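You operate a simulated robot arm through the tools that you are given. There is no shell and no other tool. Be economical: measure what you need, move in short steps, check, and stop when the job is done.

The job below is to be done with a simulated robot arm. You get a single attempt, and the scene is never put back.

## Task
Take the teal tumbler on the top of the pantry stand and put it away on the top of the sideboard.

It is judged by the outcome, as a careful person would: the job done as asked, and still so three seconds after it is handed in. It fails if anything else is knocked over, pushed out of place, dropped, spilled or broken.

## Robot
A 7-joint arm with a two-finger parallel gripper on a trunk, on a base that drives. Base frame: it is fixed to the floor where the robot stands at the start and does not move with it; the origin is under the middle of the robot, x ahead of it, y to its left, z up. Lengths are in mm, angles in rad, forces in N, time in s.
With the tool pointing down near the work surface it reaches from about 340 to 760 mm from the robot's upright axis, wherever it stands. Its first joint turns from -2.007 to 2.007 rad. Places, roughly: top of the sideboard [-800, -700, 900]. Payload 3.91 kg.
The tool frame sits at the grasp point between the pads (the TCP): z along the fingers, y along the line on which they close. The tips reach 30 mm beyond it. The gripper opens to 110 mm. The fingers are 20 mm wide and 10 mm thick; the gripper's body (48 by 112 mm) begins 55 mm behind the TCP.
Orientation is that of the tool frame in the base frame, as a unit quaternion [x, y, z, w]. With the fingers straight down and closing along the base's y, the tool's x points along the base's -x, its y along +y and its z along -z.

## Interface
- The arm moves only by the tool jog_arm. Its argument "steps" is a list that holds one entry, the list of rows, each a list of 7 numbers: the shift along the tool's x, y, z in mm, then the turn, a rotation vector about the tool's x, y, z in rad, then the gripper command, from -1 (shut) to 1 (fully open), values between in proportion. In form: [[[tx, ty, tz, ax, ay, az, claw], ...]]. A call has 1 to 8 rows; each row shifts and turns the commanded pose from where the row before left it, along the tool's axes as they then stand. Each row takes 0.2 s and may step no farther than 50 mm and 0.15 rad from the row before; otherwise, or with a gripper value out of range, the whole call is refused. A pose out of reach is approached as far as the arm can. The call stops where the force on the tool passes 40 N (or 10 N more than at its start, if that is more) or the arm is blocked; 0.2 s more then pass. Each finger travels about 108 mm/s and halts on what it meets, pressing with about 44 N; the grip force reading is that of the motor and also rises with nothing between the fingers. The clock runs only during rows and for 0.2 s after the last one: add rows that do not move to give the fingers time. It gives the time, the measured TCP pose, the force on the tool (base axes), the opening and the grip force at its end, in the units of the frame above (readings bear some noise), and new pictures: "pictures" is both (left out), scene, wrist or none.
- Cameras (640 x 400 px; columns grow to the right, rows downward): "scene" is now at [-11.5, 118, 1485.9]; the picture's right is [-0.62, -0.78, 0.00], its down [-0.72, 0.57, -0.40] and it looks along [0.32, -0.25, -0.91] (base axes); focal length 214 px, centre (320, 200). "wrist" rides on the gripper at [72, 17, -103] in the tool frame; the picture's right is [-0.23, 0.97, 0.00], its down [-0.76, -0.18, -0.62] and it looks along [-0.61, -0.14, 0.78] (tool axes); focal length 222 px, centre (320, 200). There is no depth. A picture from a camera that has moved, and an enlarged one, comes with that camera's place and axes in the base frame and with its lens.
- lift_body(by): slides the trunk up (or, below 0, down) by that many mm; the arm and the scene camera ride with it, the base frame stays. It gives what a move gives, with no picture.
- drive_base(legs): drives the robot by 1 to 6 legs, each [ahead, turn to the left] in mm and rad, along the robot's own axes; the way and the turn of a leg run together, so that a leg with both is an arc; at most 1500 mm and 3.142 rad a leg. The arm and the cameras ride along, it lands a little off, and it stops where it bumps. It gives what a move gives, and a new picture of the scene camera.
- head_to(pan, tilt): turns the head with the scene camera to pan (to the left, within 2.705 rad either way) and tilt (down, from -0.506 to 1.204), counted from straight ahead of the robot. It gives what a move gives, and a new picture of the scene camera.
- enlarge(camera, box): a new picture of the part [left, top, right, bottom] of that camera's present view, enlarged. The clock stands still meanwhile.
- sign_off(): hands the job in; it is judged then, once.

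Work in short steps. Places have to be worked out from the pictures, the camera data and where the tool is seen: move nearer, look again, correct. Check each grasp and each placing, and mend what went wrong. You have 120 turns and 170 pictures in all, those below and enlarged ones among them. Open the gripper and draw the arm clear of the work before you hand the job in, unless the task says otherwise; then end with one line.

The tools are called after "Call:" as a command line: name --argument value ..., lists and objects as JSON in quotes. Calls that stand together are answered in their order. jog_arm: Moves the arm, as the interface text tells. Its arguments: {"type":"object","properties":{"steps":{"type":"array","items":{"type":"array","items":{"type":"array","items":{"type":"number"}}}},"pictures":{"type":"string","enum":["both","scene","wrist","none"]}},"required":["steps"]} The other tools are called the same way: lift_body (by) slides the trunk up or down; drive_base (legs) drives the base; head_to (pan, tilt) turns the head that bears the scene camera; enlarge (camera, box) takes an enlarged picture of a part of a camera's view; sign_off () hands the job in.

At the start:

```text
time_s: 0.0
ee_pos: [462.6, 197.4, 1069.0]
orientation: [-0.004, 1.0, 0.0, 0.0]
wrist_force: [-0.3, 0.5, 0.3]
gripper_width: 109.8
grip_force: 0.0
trunk travel left (down, up): [-625.0, 365.0]
robot x, y, heading: [1.5, -1.6, 0.0]
head pan, tilt: [-0.672, 1.155]
```

scene: 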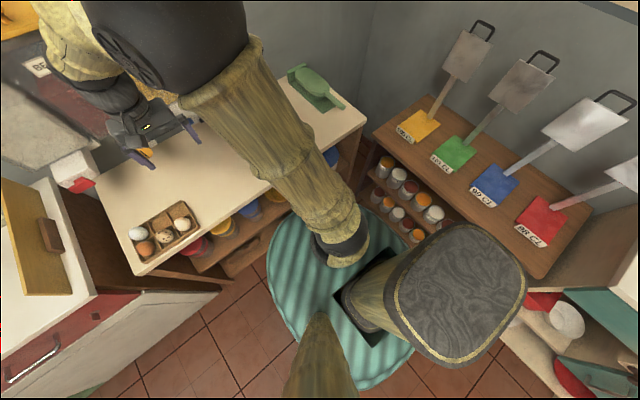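
wrist: 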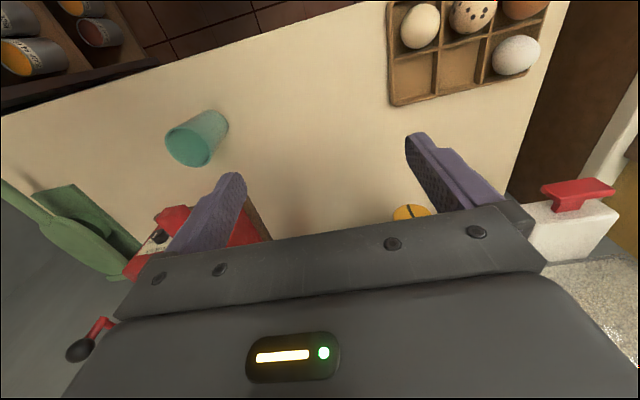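

The wrist camera shows the teal tumbler on the cream-topped stand ahead, around (490, 0). I'll enlarge it, and look toward the sideboard with the head.

Call:
enlarge --camera "wrist" --box '[100, 60, 340, 210]'

Call:
head_to --pan -2.4 --tilt 0.6

```text
2.67 times, centred on (220, 135) of wrist
camera zoom: at [387.9, 213.6, 1173.1], right [0.22, 0.98, 0.0], down [0.76, -0.17, 0.62], along [0.61, -0.14, -0.78], focal length 592 px, centre (587, 373)
```

zoom: 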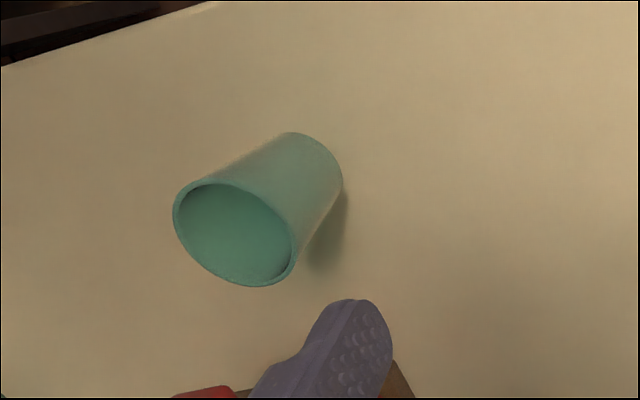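

```text
time_s: 1.8
ee_pos: [461.6, 197.5, 1068.9]
orientation: [-0.005, 1.0, 0.0, 0.0]
wrist_force: [-0.6, -0.3, 0.2]
gripper_width: 110.0
grip_force: 0.0
trunk travel left (down, up): [-625.0, 365.0]
robot x, y, heading: [0.0, 3.5, -0.004]
head pan, tilt: [-2.4, 0.6]
camera scene: at [-123.0, 95.0, 1527.9], right [-0.68, 0.74, 0.0], down [0.42, 0.38, -0.83], along [-0.61, -0.56, -0.56], focal length 214 px, centre (320, 200)
```

scene: 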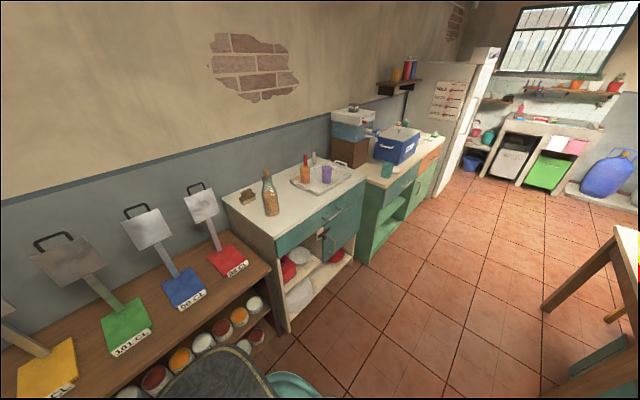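

The tumbler stands upright and open. The sideboard seems to be the teal-fronted cabinet with bottle and tray; I'll enlarge it to find free space.

Call:
enlarge --camera "scene" --box '[200, 90, 456, 250]'

```text
2.50 times, centred on (328, 170) of scene
camera zoom: at [-123.0, 95.0, 1527.9], right [-0.68, 0.74, 0.0], down [0.42, 0.38, -0.83], along [-0.61, -0.56, -0.56], focal length 536 px, centre (300, 275)
```

zoom: 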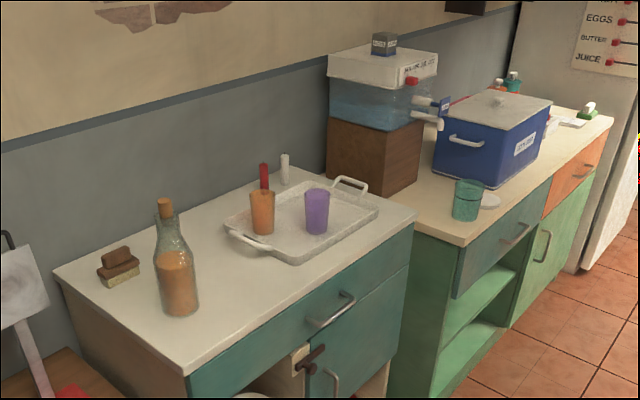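

Sideboard top spans roughly x −1200..−470, y −930..−490, with a free spot near (−700, −610) between bottle and tray. The tumbler I estimate at (482, 2), 85 mm tall, 63 mm rim; moving above it and partway down for a check.

Call:
jog_arm --steps '[[[-5, -49, 0, 0, 0, 0, 1], [-5, -49, 0, 0, 0, 0, 1], [-5, -49, 0, 0, 0, 0, 1], [-5, -48, 0, 0, 0, 0, 1], [0, 0, 45, 0, 0, 0, 1], [0, 0, 45, 0, 0, 0, 1], [0, 0, 0, 0, 0, 0, 1]]]' --pictures "wrist"

Call:
head_to --pan -0.2 --tilt 1.0

```text
time_s: 3.4
ee_pos: [481.5, 1.6, 974.9]
orientation: [-0.003, 1.0, -0.001, -0.001]
wrist_force: [0.6, -0.2, -0.3]
gripper_width: 109.9
grip_force: 0.1
trunk travel left (down, up): [-625.0, 365.0]
robot x, y, heading: [1.6, -0.4, 0.003]
head pan, tilt: [-2.4, 0.6]
camera wrist: at [408.2, 17.4, 1079.0], right [0.22, 0.98, 0.0], down [0.76, -0.17, 0.62], along [0.61, -0.14, -0.78], focal length 222 px, centre (320, 200)
```

wrist: 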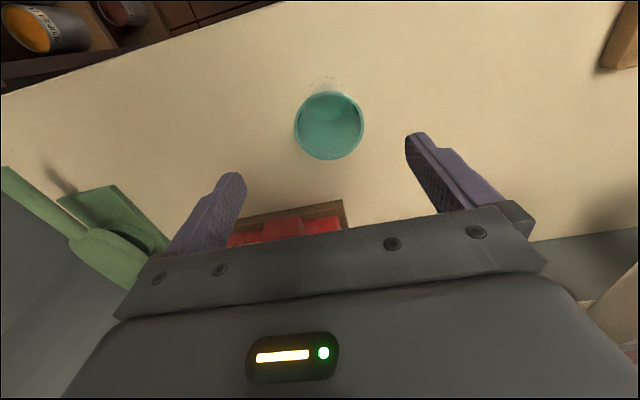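

```text
time_s: 5.4
ee_pos: [482.1, 2.1, 974.2]
orientation: [-0.004, 1.0, 0.0, 0.0]
wrist_force: [-0.5, 0.2, -0.1]
gripper_width: 110.1
grip_force: 0.1
trunk travel left (down, up): [-625.0, 365.0]
robot x, y, heading: [2.4, 1.6, -0.002]
head pan, tilt: [-0.201, 1.0]
camera scene: at [10.4, 140.9, 1495.9], right [-0.2, -0.98, 0.0], down [-0.82, 0.17, -0.54], along [0.53, -0.11, -0.84], focal length 214 px, centre (320, 200)
```

scene: 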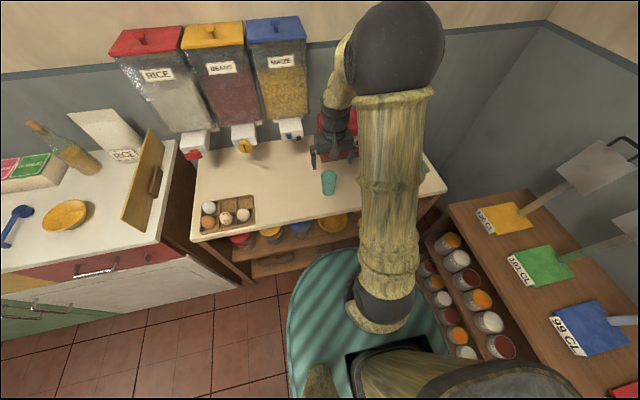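

Rim centre now reads about (481, 8) — nearly centred. Shift 5 mm in y, and descend to z ≈ 856.

Call:
jog_arm --steps '[[[-1, 5, 30, 0, 0, 0, 1], [0, 0, 30, 0, 0, 0, 1], [0, 0, 30, 0, 0, 0, 1], [0, 0, 28, 0, 0, 0, 1], [0, 0, 0, 0, 0, 0, 1]]]'

```text
time_s: 6.6
ee_pos: [484.9, 5.9, 859.2]
orientation: [-0.004, 1.0, -0.001, 0.0]
wrist_force: [-0.1, 1.0, 0.2]
gripper_width: 110.2
grip_force: 0.1
trunk travel left (down, up): [-625.0, 365.0]
robot x, y, heading: [1.8, -1.4, 0.002]
head pan, tilt: [-0.201, 1.0]
camera scene: at [10.4, 140.9, 1495.9], right [-0.2, -0.98, 0.0], down [-0.82, 0.17, -0.54], along [0.53, -0.11, -0.84], focal length 214 px, centre (320, 200)
camera wrist: at [410.4, 22.9, 963.5], right [0.22, 0.98, 0.0], down [0.76, -0.17, 0.62], along [0.61, -0.14, -0.78], focal length 222 px, centre (320, 200)
```

scene: 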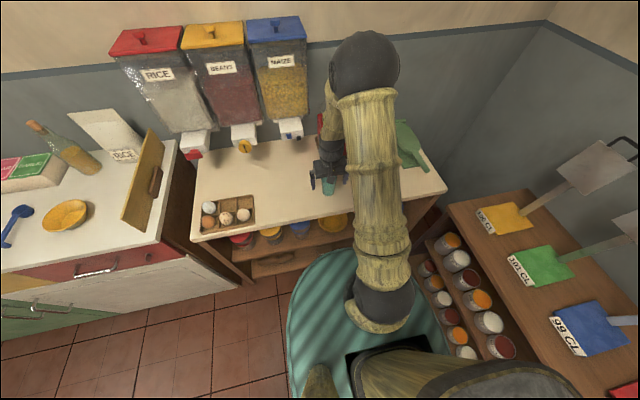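
wrist: 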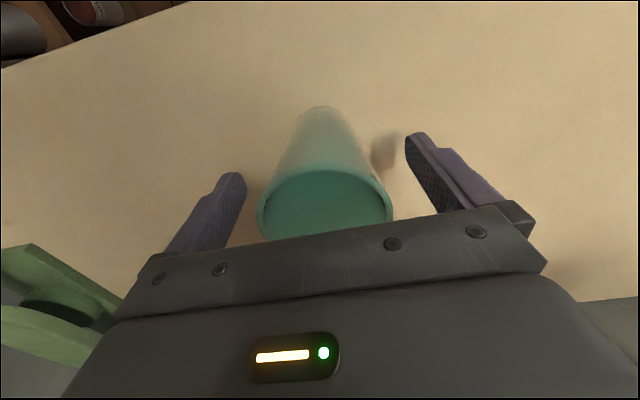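

Cup axis now reads about (477, 10), so I nudge −8 in x, +4 in y, down 8 and then close.

Call:
jog_arm --steps '[[[8, 4, 0, 0, 0, 0, 1], [0, 0, 8, 0, 0, 0, 1], [0, 0, 0, 0, 0, 0, 0.3], [0, 0, 0, 0, 0, 0, -0.1], [0, 0, 0, 0, 0, 0, -0.2], [0, 0, 0, 0, 0, 0, -0.2]]]'

```text
time_s: 8.0
ee_pos: [474.9, 11.1, 852.6]
orientation: [-0.004, 1.0, 0.0, 0.0]
wrist_force: [-1.3, -0.4, 1.8]
gripper_width: 58.7
grip_force: 44.7
trunk travel left (down, up): [-625.0, 365.0]
robot x, y, heading: [-1.6, 0.2, 0.001]
head pan, tilt: [-0.201, 1.0]
camera scene: at [10.1, 140.9, 1495.9], right [-0.2, -0.98, 0.0], down [-0.82, 0.17, -0.54], along [0.53, -0.11, -0.84], focal length 214 px, centre (320, 200)
camera wrist: at [401.5, 27.5, 957.2], right [0.22, 0.98, 0.0], down [0.76, -0.17, 0.62], along [0.61, -0.14, -0.78], focal length 222 px, centre (320, 200)
```

scene: 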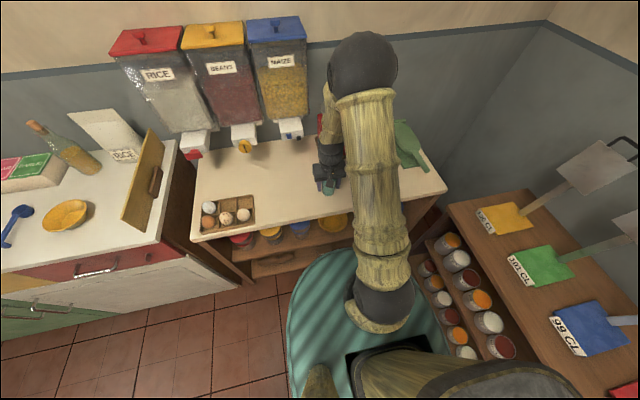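
wrist: 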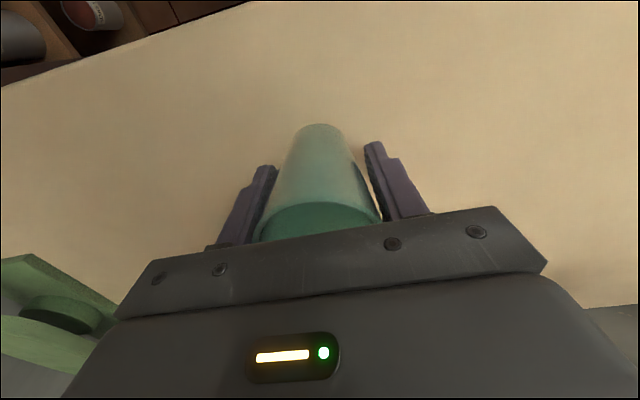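

Fingers stopped at 58.7 mm with 45 N: gripped. Lifting straight up 150 mm.

Call:
jog_arm --steps '[[[0, 0, -10, 0, 0, 0, -1], [0, 0, -30, 0, 0, 0, -1], [0, 0, -40, 0, 0, 0, -1], [0, 0, -40, 0, 0, 0, -1], [0, 0, -40, 0, 0, 0, -1], [0, 0, -40, 0, 0, 0, -1], [0, 0, 0, 0, 0, 0, -1]]]'

```text
time_s: 9.6
ee_pos: [474.5, 12.5, 1051.2]
orientation: [-0.005, 1.0, 0.0, 0.0]
wrist_force: [-0.1, -0.6, 0.1]
gripper_width: 59.0
grip_force: 44.2
trunk travel left (down, up): [-625.0, 365.0]
robot x, y, heading: [-0.0, 0.4, -0.002]
head pan, tilt: [-0.201, 1.0]
camera scene: at [10.5, 140.9, 1495.9], right [-0.2, -0.98, 0.0], down [-0.82, 0.17, -0.54], along [0.53, -0.11, -0.84], focal length 214 px, centre (320, 200)
camera wrist: at [401.0, 28.2, 1155.0], right [0.22, 0.98, 0.0], down [0.76, -0.17, 0.62], along [0.61, -0.14, -0.78], focal length 222 px, centre (320, 200)
```

scene: 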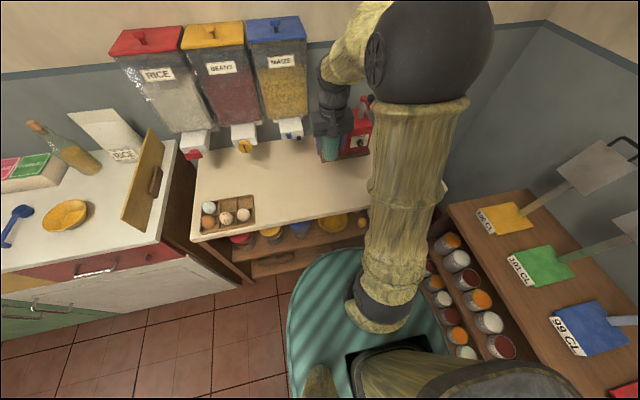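
wrist: 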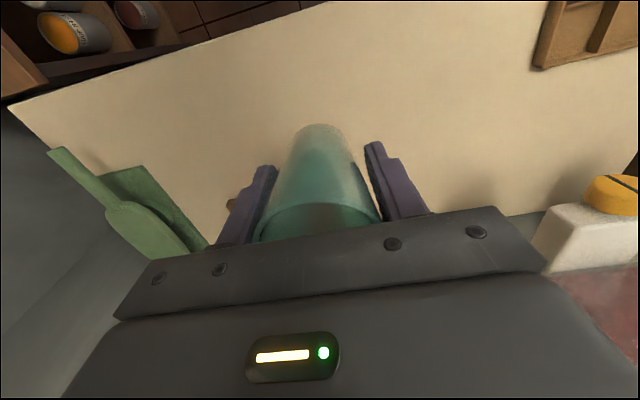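

The tumbler is held. Before driving, I look behind the robot for obstacles.

Call:
head_to --pan 2.65 --tilt 0.75

Call:
head_to --pan -2.65 --tilt 0.9

Call:
head_to --pan -1.5 --tilt 0.6

```text
time_s: 12.1
ee_pos: [475.1, 13.1, 1049.0]
orientation: [-0.004, 1.0, 0.0, 0.0]
wrist_force: [0.3, 0.0, -0.9]
gripper_width: 58.7
grip_force: 44.2
trunk travel left (down, up): [-625.0, 365.0]
robot x, y, heading: [-0.6, 0.2, 0.002]
head pan, tilt: [2.649, 0.75]
camera scene: at [-130.9, 193.9, 1515.1], right [0.47, 0.88, 0.0], down [0.6, -0.32, -0.73], along [-0.64, 0.35, -0.68], focal length 214 px, centre (320, 200)
```

scene: 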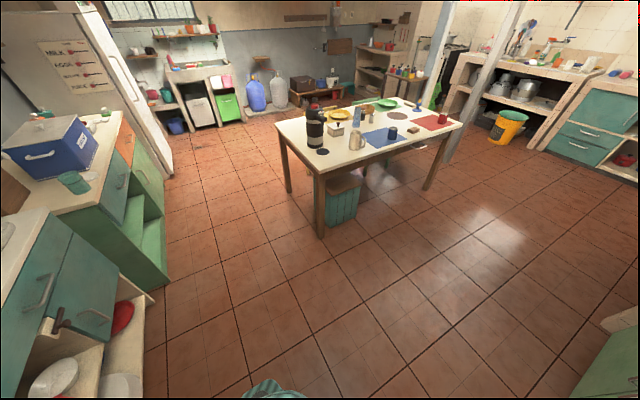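

```text
time_s: 16.2
ee_pos: [474.5, 13.1, 1049.3]
orientation: [-0.003, 1.0, 0.001, 0.0]
wrist_force: [0.4, -1.2, -0.4]
gripper_width: 59.1
grip_force: 44.0
trunk travel left (down, up): [-625.0, 365.0]
robot x, y, heading: [0.0, 2.1, 0.003]
head pan, tilt: [-2.649, 0.901]
camera scene: at [-124.4, 119.0, 1503.2], right [-0.47, 0.88, 0.0], down [0.69, 0.37, -0.62], along [-0.55, -0.29, -0.78], focal length 214 px, centre (320, 200)
```

scene: 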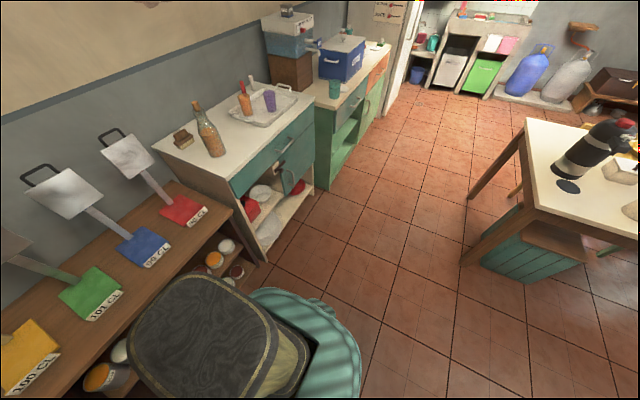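

```text
time_s: 17.6
ee_pos: [475.3, 12.5, 1049.7]
orientation: [-0.004, 1.0, 0.0, 0.001]
wrist_force: [-0.3, 0.0, -0.4]
gripper_width: 58.8
grip_force: 43.9
trunk travel left (down, up): [-625.0, 365.0]
robot x, y, heading: [-2.5, 2.0, 0.0]
head pan, tilt: [-1.499, 0.6]
camera scene: at [-51.6, 66.6, 1527.9], right [-1.0, -0.07, 0.0], down [-0.04, 0.56, -0.82], along [0.06, -0.82, -0.57], focal length 214 px, centre (320, 200)
```

scene: 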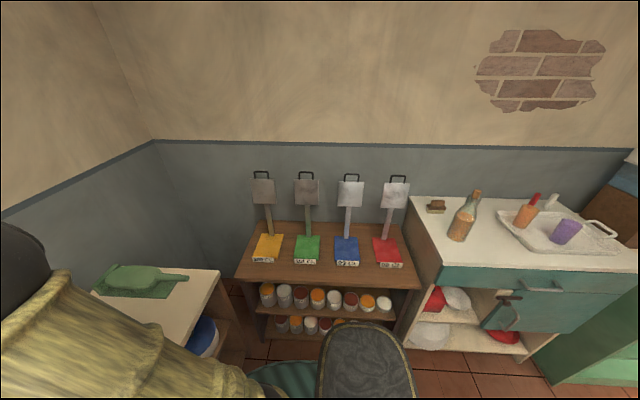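

Floor behind is clear to about x = −1100. Backing straight up 700 mm, then turning right to face the sideboard.

Call:
drive_base --legs '[[-700, 0]]'

```text
time_s: 21.6
ee_pos: [-246.7, 12.8, 1049.6]
orientation: [-0.013, 1.0, -0.001, 0.0]
wrist_force: [-1.2, -0.4, 0.2]
gripper_width: 58.6
grip_force: 44.0
trunk travel left (down, up): [-625.0, 365.0]
robot x, y, heading: [-718.1, -6.2, 0.019]
head pan, tilt: [-1.499, 0.6]
camera scene: at [-773.9, 58.9, 1527.9], right [-1.0, -0.09, 0.0], down [-0.05, 0.56, -0.83], along [0.07, -0.82, -0.56], focal length 214 px, centre (320, 200)
```

scene: 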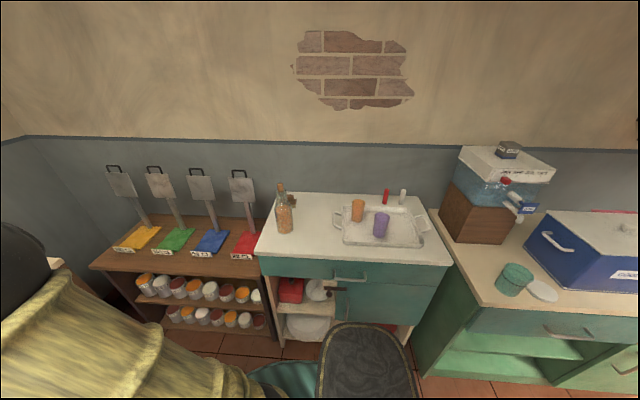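

Sideboard geometry confirmed; target spot about (−695, −585, 900). Turning right by 1.59.

Call:
drive_base --legs '[[0, -1.59]]'

Call:
head_to --pan 0.2 --tilt 0.95

```text
time_s: 25.8
ee_pos: [-702.0, -481.9, 1050.6]
orientation: [0.7, 0.714, -0.001, -0.001]
wrist_force: [0.2, -0.1, -1.3]
gripper_width: 58.4
grip_force: 44.0
trunk travel left (down, up): [-625.0, 365.0]
robot x, y, heading: [-721.4, -10.0, -1.557]
head pan, tilt: [-1.499, 0.6]
camera scene: at [-654.5, 49.1, 1527.9], right [-0.08, 1.0, 0.0], down [0.56, 0.05, -0.83], along [-0.82, -0.07, -0.56], focal length 214 px, centre (320, 200)
```

scene: 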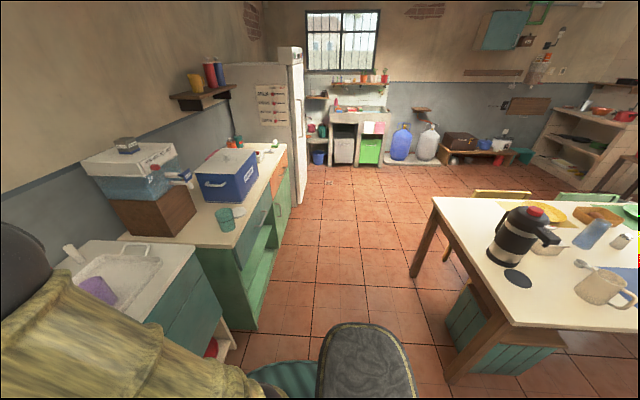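

```text
time_s: 27.5
ee_pos: [-704.1, -480.9, 1050.3]
orientation: [0.7, 0.714, 0.0, 0.0]
wrist_force: [0.1, -0.3, -0.4]
gripper_width: 58.5
grip_force: 44.3
trunk travel left (down, up): [-625.0, 365.0]
robot x, y, heading: [-721.0, -9.0, -1.561]
head pan, tilt: [0.201, 0.949]
camera scene: at [-551.2, -14.8, 1499.5], right [-0.98, -0.21, 0.0], down [-0.17, 0.8, -0.58], along [0.12, -0.57, -0.81], focal length 214 px, centre (320, 200)
```

scene: 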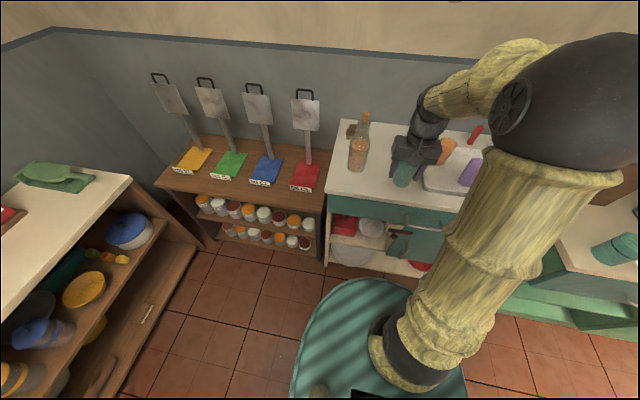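

Now moving the cup forward 104 mm above the free spot and looking with the wrist camera.

Call:
jog_arm --steps '[[[-35, 0, 0, 0, 0, 0, -1], [-35, 0, 0, 0, 0, 0, -1], [-34, 0, 0, 0, 0, 0, -1], [0, 0, 0, 0, 0, 0, -1]]]'

```text
time_s: 28.5
ee_pos: [-700.7, -584.7, 1053.1]
orientation: [0.7, 0.714, 0.0, 0.0]
wrist_force: [-0.3, -0.1, -0.9]
gripper_width: 58.3
grip_force: 43.6
trunk travel left (down, up): [-625.0, 365.0]
robot x, y, heading: [-719.2, -7.0, -1.562]
head pan, tilt: [0.201, 0.949]
camera scene: at [-551.2, -14.8, 1499.5], right [-0.98, -0.21, 0.0], down [-0.17, 0.8, -0.58], along [0.12, -0.57, -0.81], focal length 214 px, centre (320, 200)
camera wrist: at [-686.0, -513.3, 1156.3], right [0.98, -0.21, 0.0], down [-0.16, -0.77, 0.62], along [-0.13, -0.61, -0.78], focal length 222 px, centre (320, 200)
```

scene: 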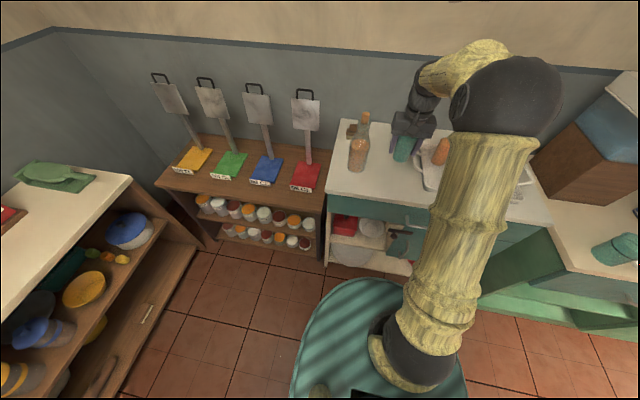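
wrist: 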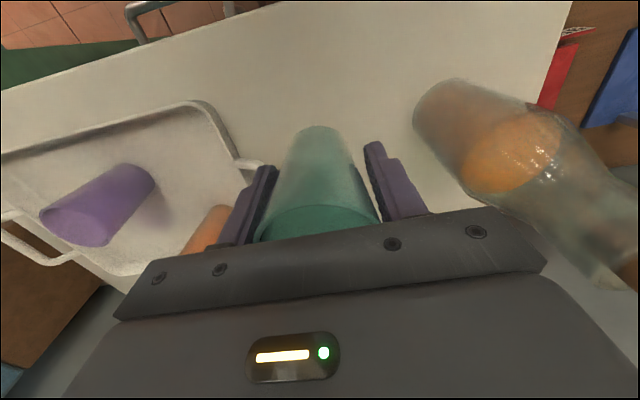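

Bottle at (−560, −618), tray handle at about x = −795; the cup at (−700, −585) is well between. Descending to just above the surface.

Call:
jog_arm --steps '[[[0, 0, 30, 0, 0, 0, -1], [0, 0, 30, 0, 0, 0, -1], [0, 0, 25, 0, 0, 0, -1], [0, 0, 0, 0, 0, 0, -1]]]'

```text
time_s: 29.5
ee_pos: [-701.7, -586.8, 965.5]
orientation: [0.701, 0.714, 0.0, 0.001]
wrist_force: [-0.3, 0.3, -0.7]
gripper_width: 58.0
grip_force: 44.4
trunk travel left (down, up): [-625.0, 365.0]
robot x, y, heading: [-719.9, -3.5, -1.559]
head pan, tilt: [0.201, 0.949]
camera scene: at [-551.2, -14.9, 1499.5], right [-0.98, -0.21, 0.0], down [-0.17, 0.8, -0.58], along [0.12, -0.57, -0.81], focal length 214 px, centre (320, 200)
camera wrist: at [-686.8, -514.4, 1069.7], right [0.98, -0.21, 0.0], down [-0.16, -0.76, 0.62], along [-0.13, -0.61, -0.78], focal length 222 px, centre (320, 200)
```

scene: 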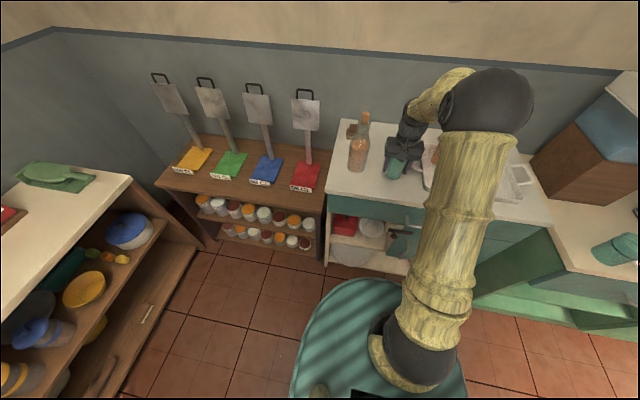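
wrist: 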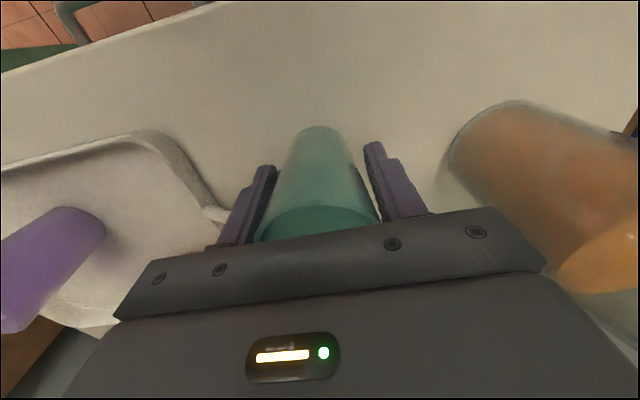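

Clear of both neighbours. Lowering in 3 mm steps, watching for contact force.

Call:
jog_arm --steps '[[[0, 0, 3, 0, 0, 0, -1], [0, 0, 3, 0, 0, 0, -1], [0, 0, 3, 0, 0, 0, -1], [0, 0, 2, 0, 0, 0, -1], [0, 0, 0, 0, 0, 0, -1]]]' --pictures "wrist"

```text
time_s: 30.7
ee_pos: [-701.8, -586.7, 955.4]
orientation: [0.7, 0.714, 0.0, 0.0]
wrist_force: [0.2, 0.9, -0.6]
gripper_width: 58.5
grip_force: 44.3
trunk travel left (down, up): [-625.0, 365.0]
robot x, y, heading: [-720.2, -5.5, -1.558]
head pan, tilt: [0.201, 0.949]
camera wrist: at [-686.6, -512.9, 1058.9], right [0.98, -0.21, 0.0], down [-0.16, -0.77, 0.62], along [-0.13, -0.61, -0.78], focal length 222 px, centre (320, 200)
```

wrist: 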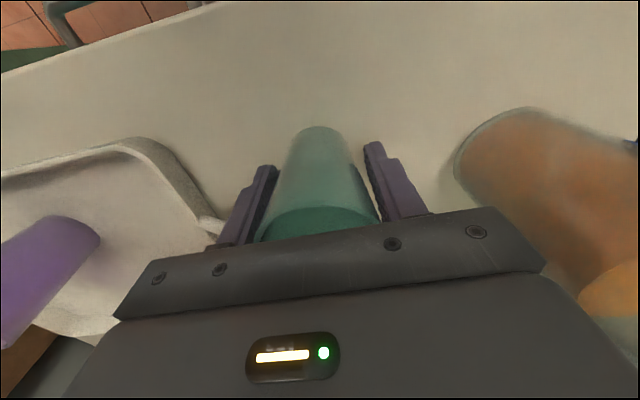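

No contact yet; continuing in 2 mm steps.

Call:
jog_arm --steps '[[[0, 0, 1.5, 0, 0, 0, -1], [0, 0, 1.5, 0, 0, 0, -1], [0, 0, 1, 0, 0, 0, -1], [0, 0, 0, 0, 0, 0, -1]]]' --pictures "none"

```text
time_s: 31.7
ee_pos: [-701.8, -584.3, 951.9]
orientation: [0.7, 0.714, -0.001, 0.001]
wrist_force: [-1.2, 2.0, 15.9]
gripper_width: 58.2
grip_force: 44.3
trunk travel left (down, up): [-625.0, 365.0]
robot x, y, heading: [-721.9, -8.8, -1.563]
head pan, tilt: [0.201, 0.949]
```

Contact: 16 N up at z = 952, matching the grasp height. Easing off slightly and opening to about 84 mm.

Call:
jog_arm --steps '[[[0, 0, -0.5, 0, 0, 0, -1], [0, 0, 0, 0, 0, 0, 0.15], [0, 0, 0, 0, 0, 0, 0.3], [0, 0, 0, 0, 0, 0, 0.5], [0, 0, 0, 0, 0, 0, 0.5], [0, 0, 0, 0, 0, 0, 0.5]]]'

```text
time_s: 33.1
ee_pos: [-701.3, -585.0, 949.9]
orientation: [0.7, 0.714, 0.0, 0.0]
wrist_force: [0.0, 0.8, 0.4]
gripper_width: 82.5
grip_force: 0.0
trunk travel left (down, up): [-625.0, 365.0]
robot x, y, heading: [-720.1, -4.0, -1.561]
head pan, tilt: [0.201, 0.949]
camera scene: at [-551.2, -14.8, 1499.5], right [-0.98, -0.21, 0.0], down [-0.17, 0.8, -0.58], along [0.12, -0.57, -0.81], focal length 214 px, centre (320, 200)
camera wrist: at [-687.1, -512.8, 1055.2], right [0.98, -0.21, 0.0], down [-0.16, -0.77, 0.62], along [-0.13, -0.61, -0.78], focal length 222 px, centre (320, 200)
```

scene: 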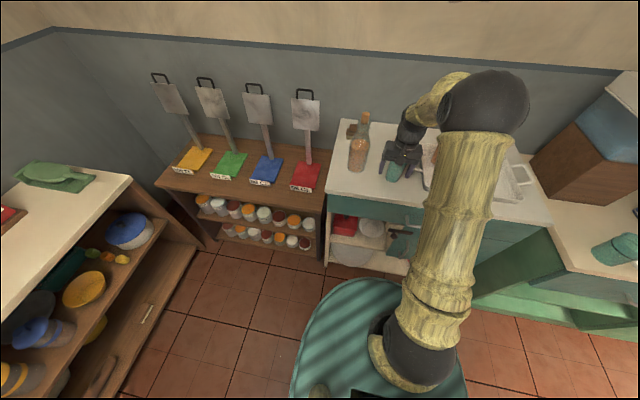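
wrist: 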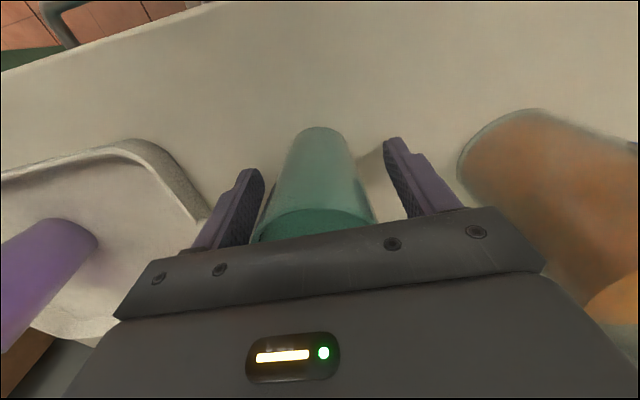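

Released; the cup stands slightly left of the gripper's centre. Centring 3 mm and withdrawing straight up.

Call:
jog_arm --steps '[[[0, -3, 0, 0, 0, 0, 0.5], [0, 0, -15, 0, 0, 0, 0.5], [0, 0, -25, 0, 0, 0, 0.5], [0, 0, -40, 0, 0, 0, 0.5], [0, 0, -40, 0, 0, 0, 0.5], [0, 0, -40, 0, 0, 0, 0.5], [0, 0, 0, 0, 0, 0, 0.5]]]'

```text
time_s: 34.7
ee_pos: [-705.9, -584.3, 1107.9]
orientation: [0.701, 0.714, 0.0, 0.0]
wrist_force: [-0.3, 0.5, -0.5]
gripper_width: 82.7
grip_force: 0.0
trunk travel left (down, up): [-625.0, 365.0]
robot x, y, heading: [-721.4, -2.9, -1.563]
head pan, tilt: [0.201, 0.949]
camera scene: at [-551.2, -14.8, 1499.5], right [-0.98, -0.21, 0.0], down [-0.17, 0.8, -0.58], along [0.12, -0.57, -0.81], focal length 214 px, centre (320, 200)
camera wrist: at [-691.8, -512.5, 1212.6], right [0.98, -0.21, 0.0], down [-0.16, -0.77, 0.62], along [-0.13, -0.61, -0.78], focal length 222 px, centre (320, 200)
```

scene: 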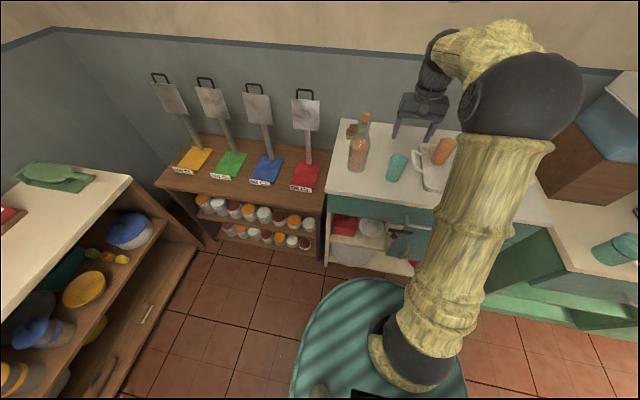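
wrist: 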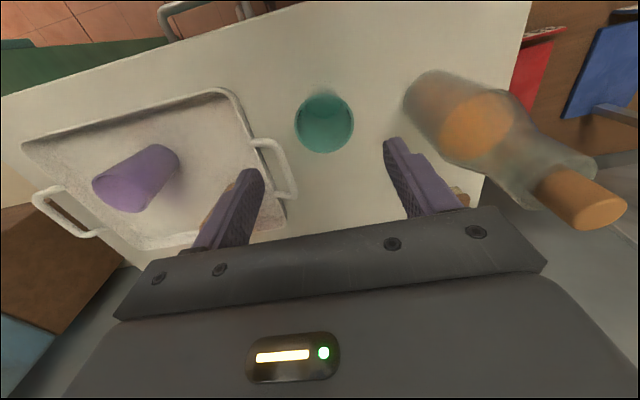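

The tumbler stands upright, with bottle and tray undisturbed. Drawing the arm back clear.

Call:
jog_arm --steps '[[[40, 0, -10, 0, 0, 0, 0.5], [40, 0, -10, 0, 0, 0, 0.5], [40, 0, 0, 0, 0, 0, 1], [20, 0, 0, 0, 0, 0, 1], [0, 0, 0, 0, 0, 0, 1]]]' --pictures "scene"

```text
time_s: 35.9
ee_pos: [-705.8, -442.4, 1129.1]
orientation: [0.7, 0.714, 0.0, 0.0]
wrist_force: [0.0, -0.7, -0.1]
gripper_width: 110.0
grip_force: 0.1
trunk travel left (down, up): [-625.0, 365.0]
robot x, y, heading: [-717.5, -7.4, -1.562]
head pan, tilt: [0.201, 0.949]
camera scene: at [-551.2, -14.9, 1499.5], right [-0.98, -0.21, 0.0], down [-0.17, 0.8, -0.58], along [0.12, -0.57, -0.81], focal length 214 px, centre (320, 200)
```

scene: 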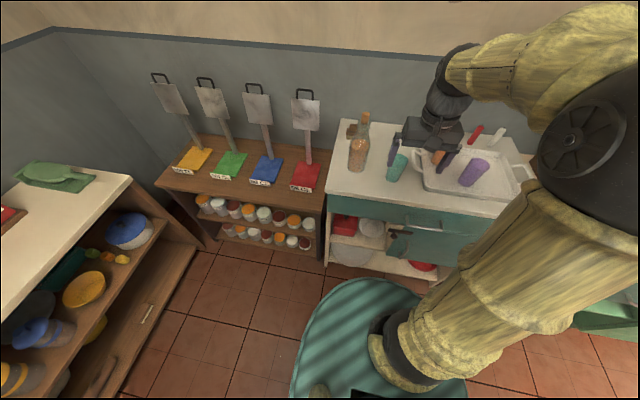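

The tumbler stands stable on the sideboard, the gripper is open and the arm is clear; handing in.

Call:
sign_off

```text
The job is handed in.
```

The teal tumbler is standing upright on the sideboard, between the bottle and the tray. I saw nothing else disturbed, and the gripper is open with the arm drawn clear.
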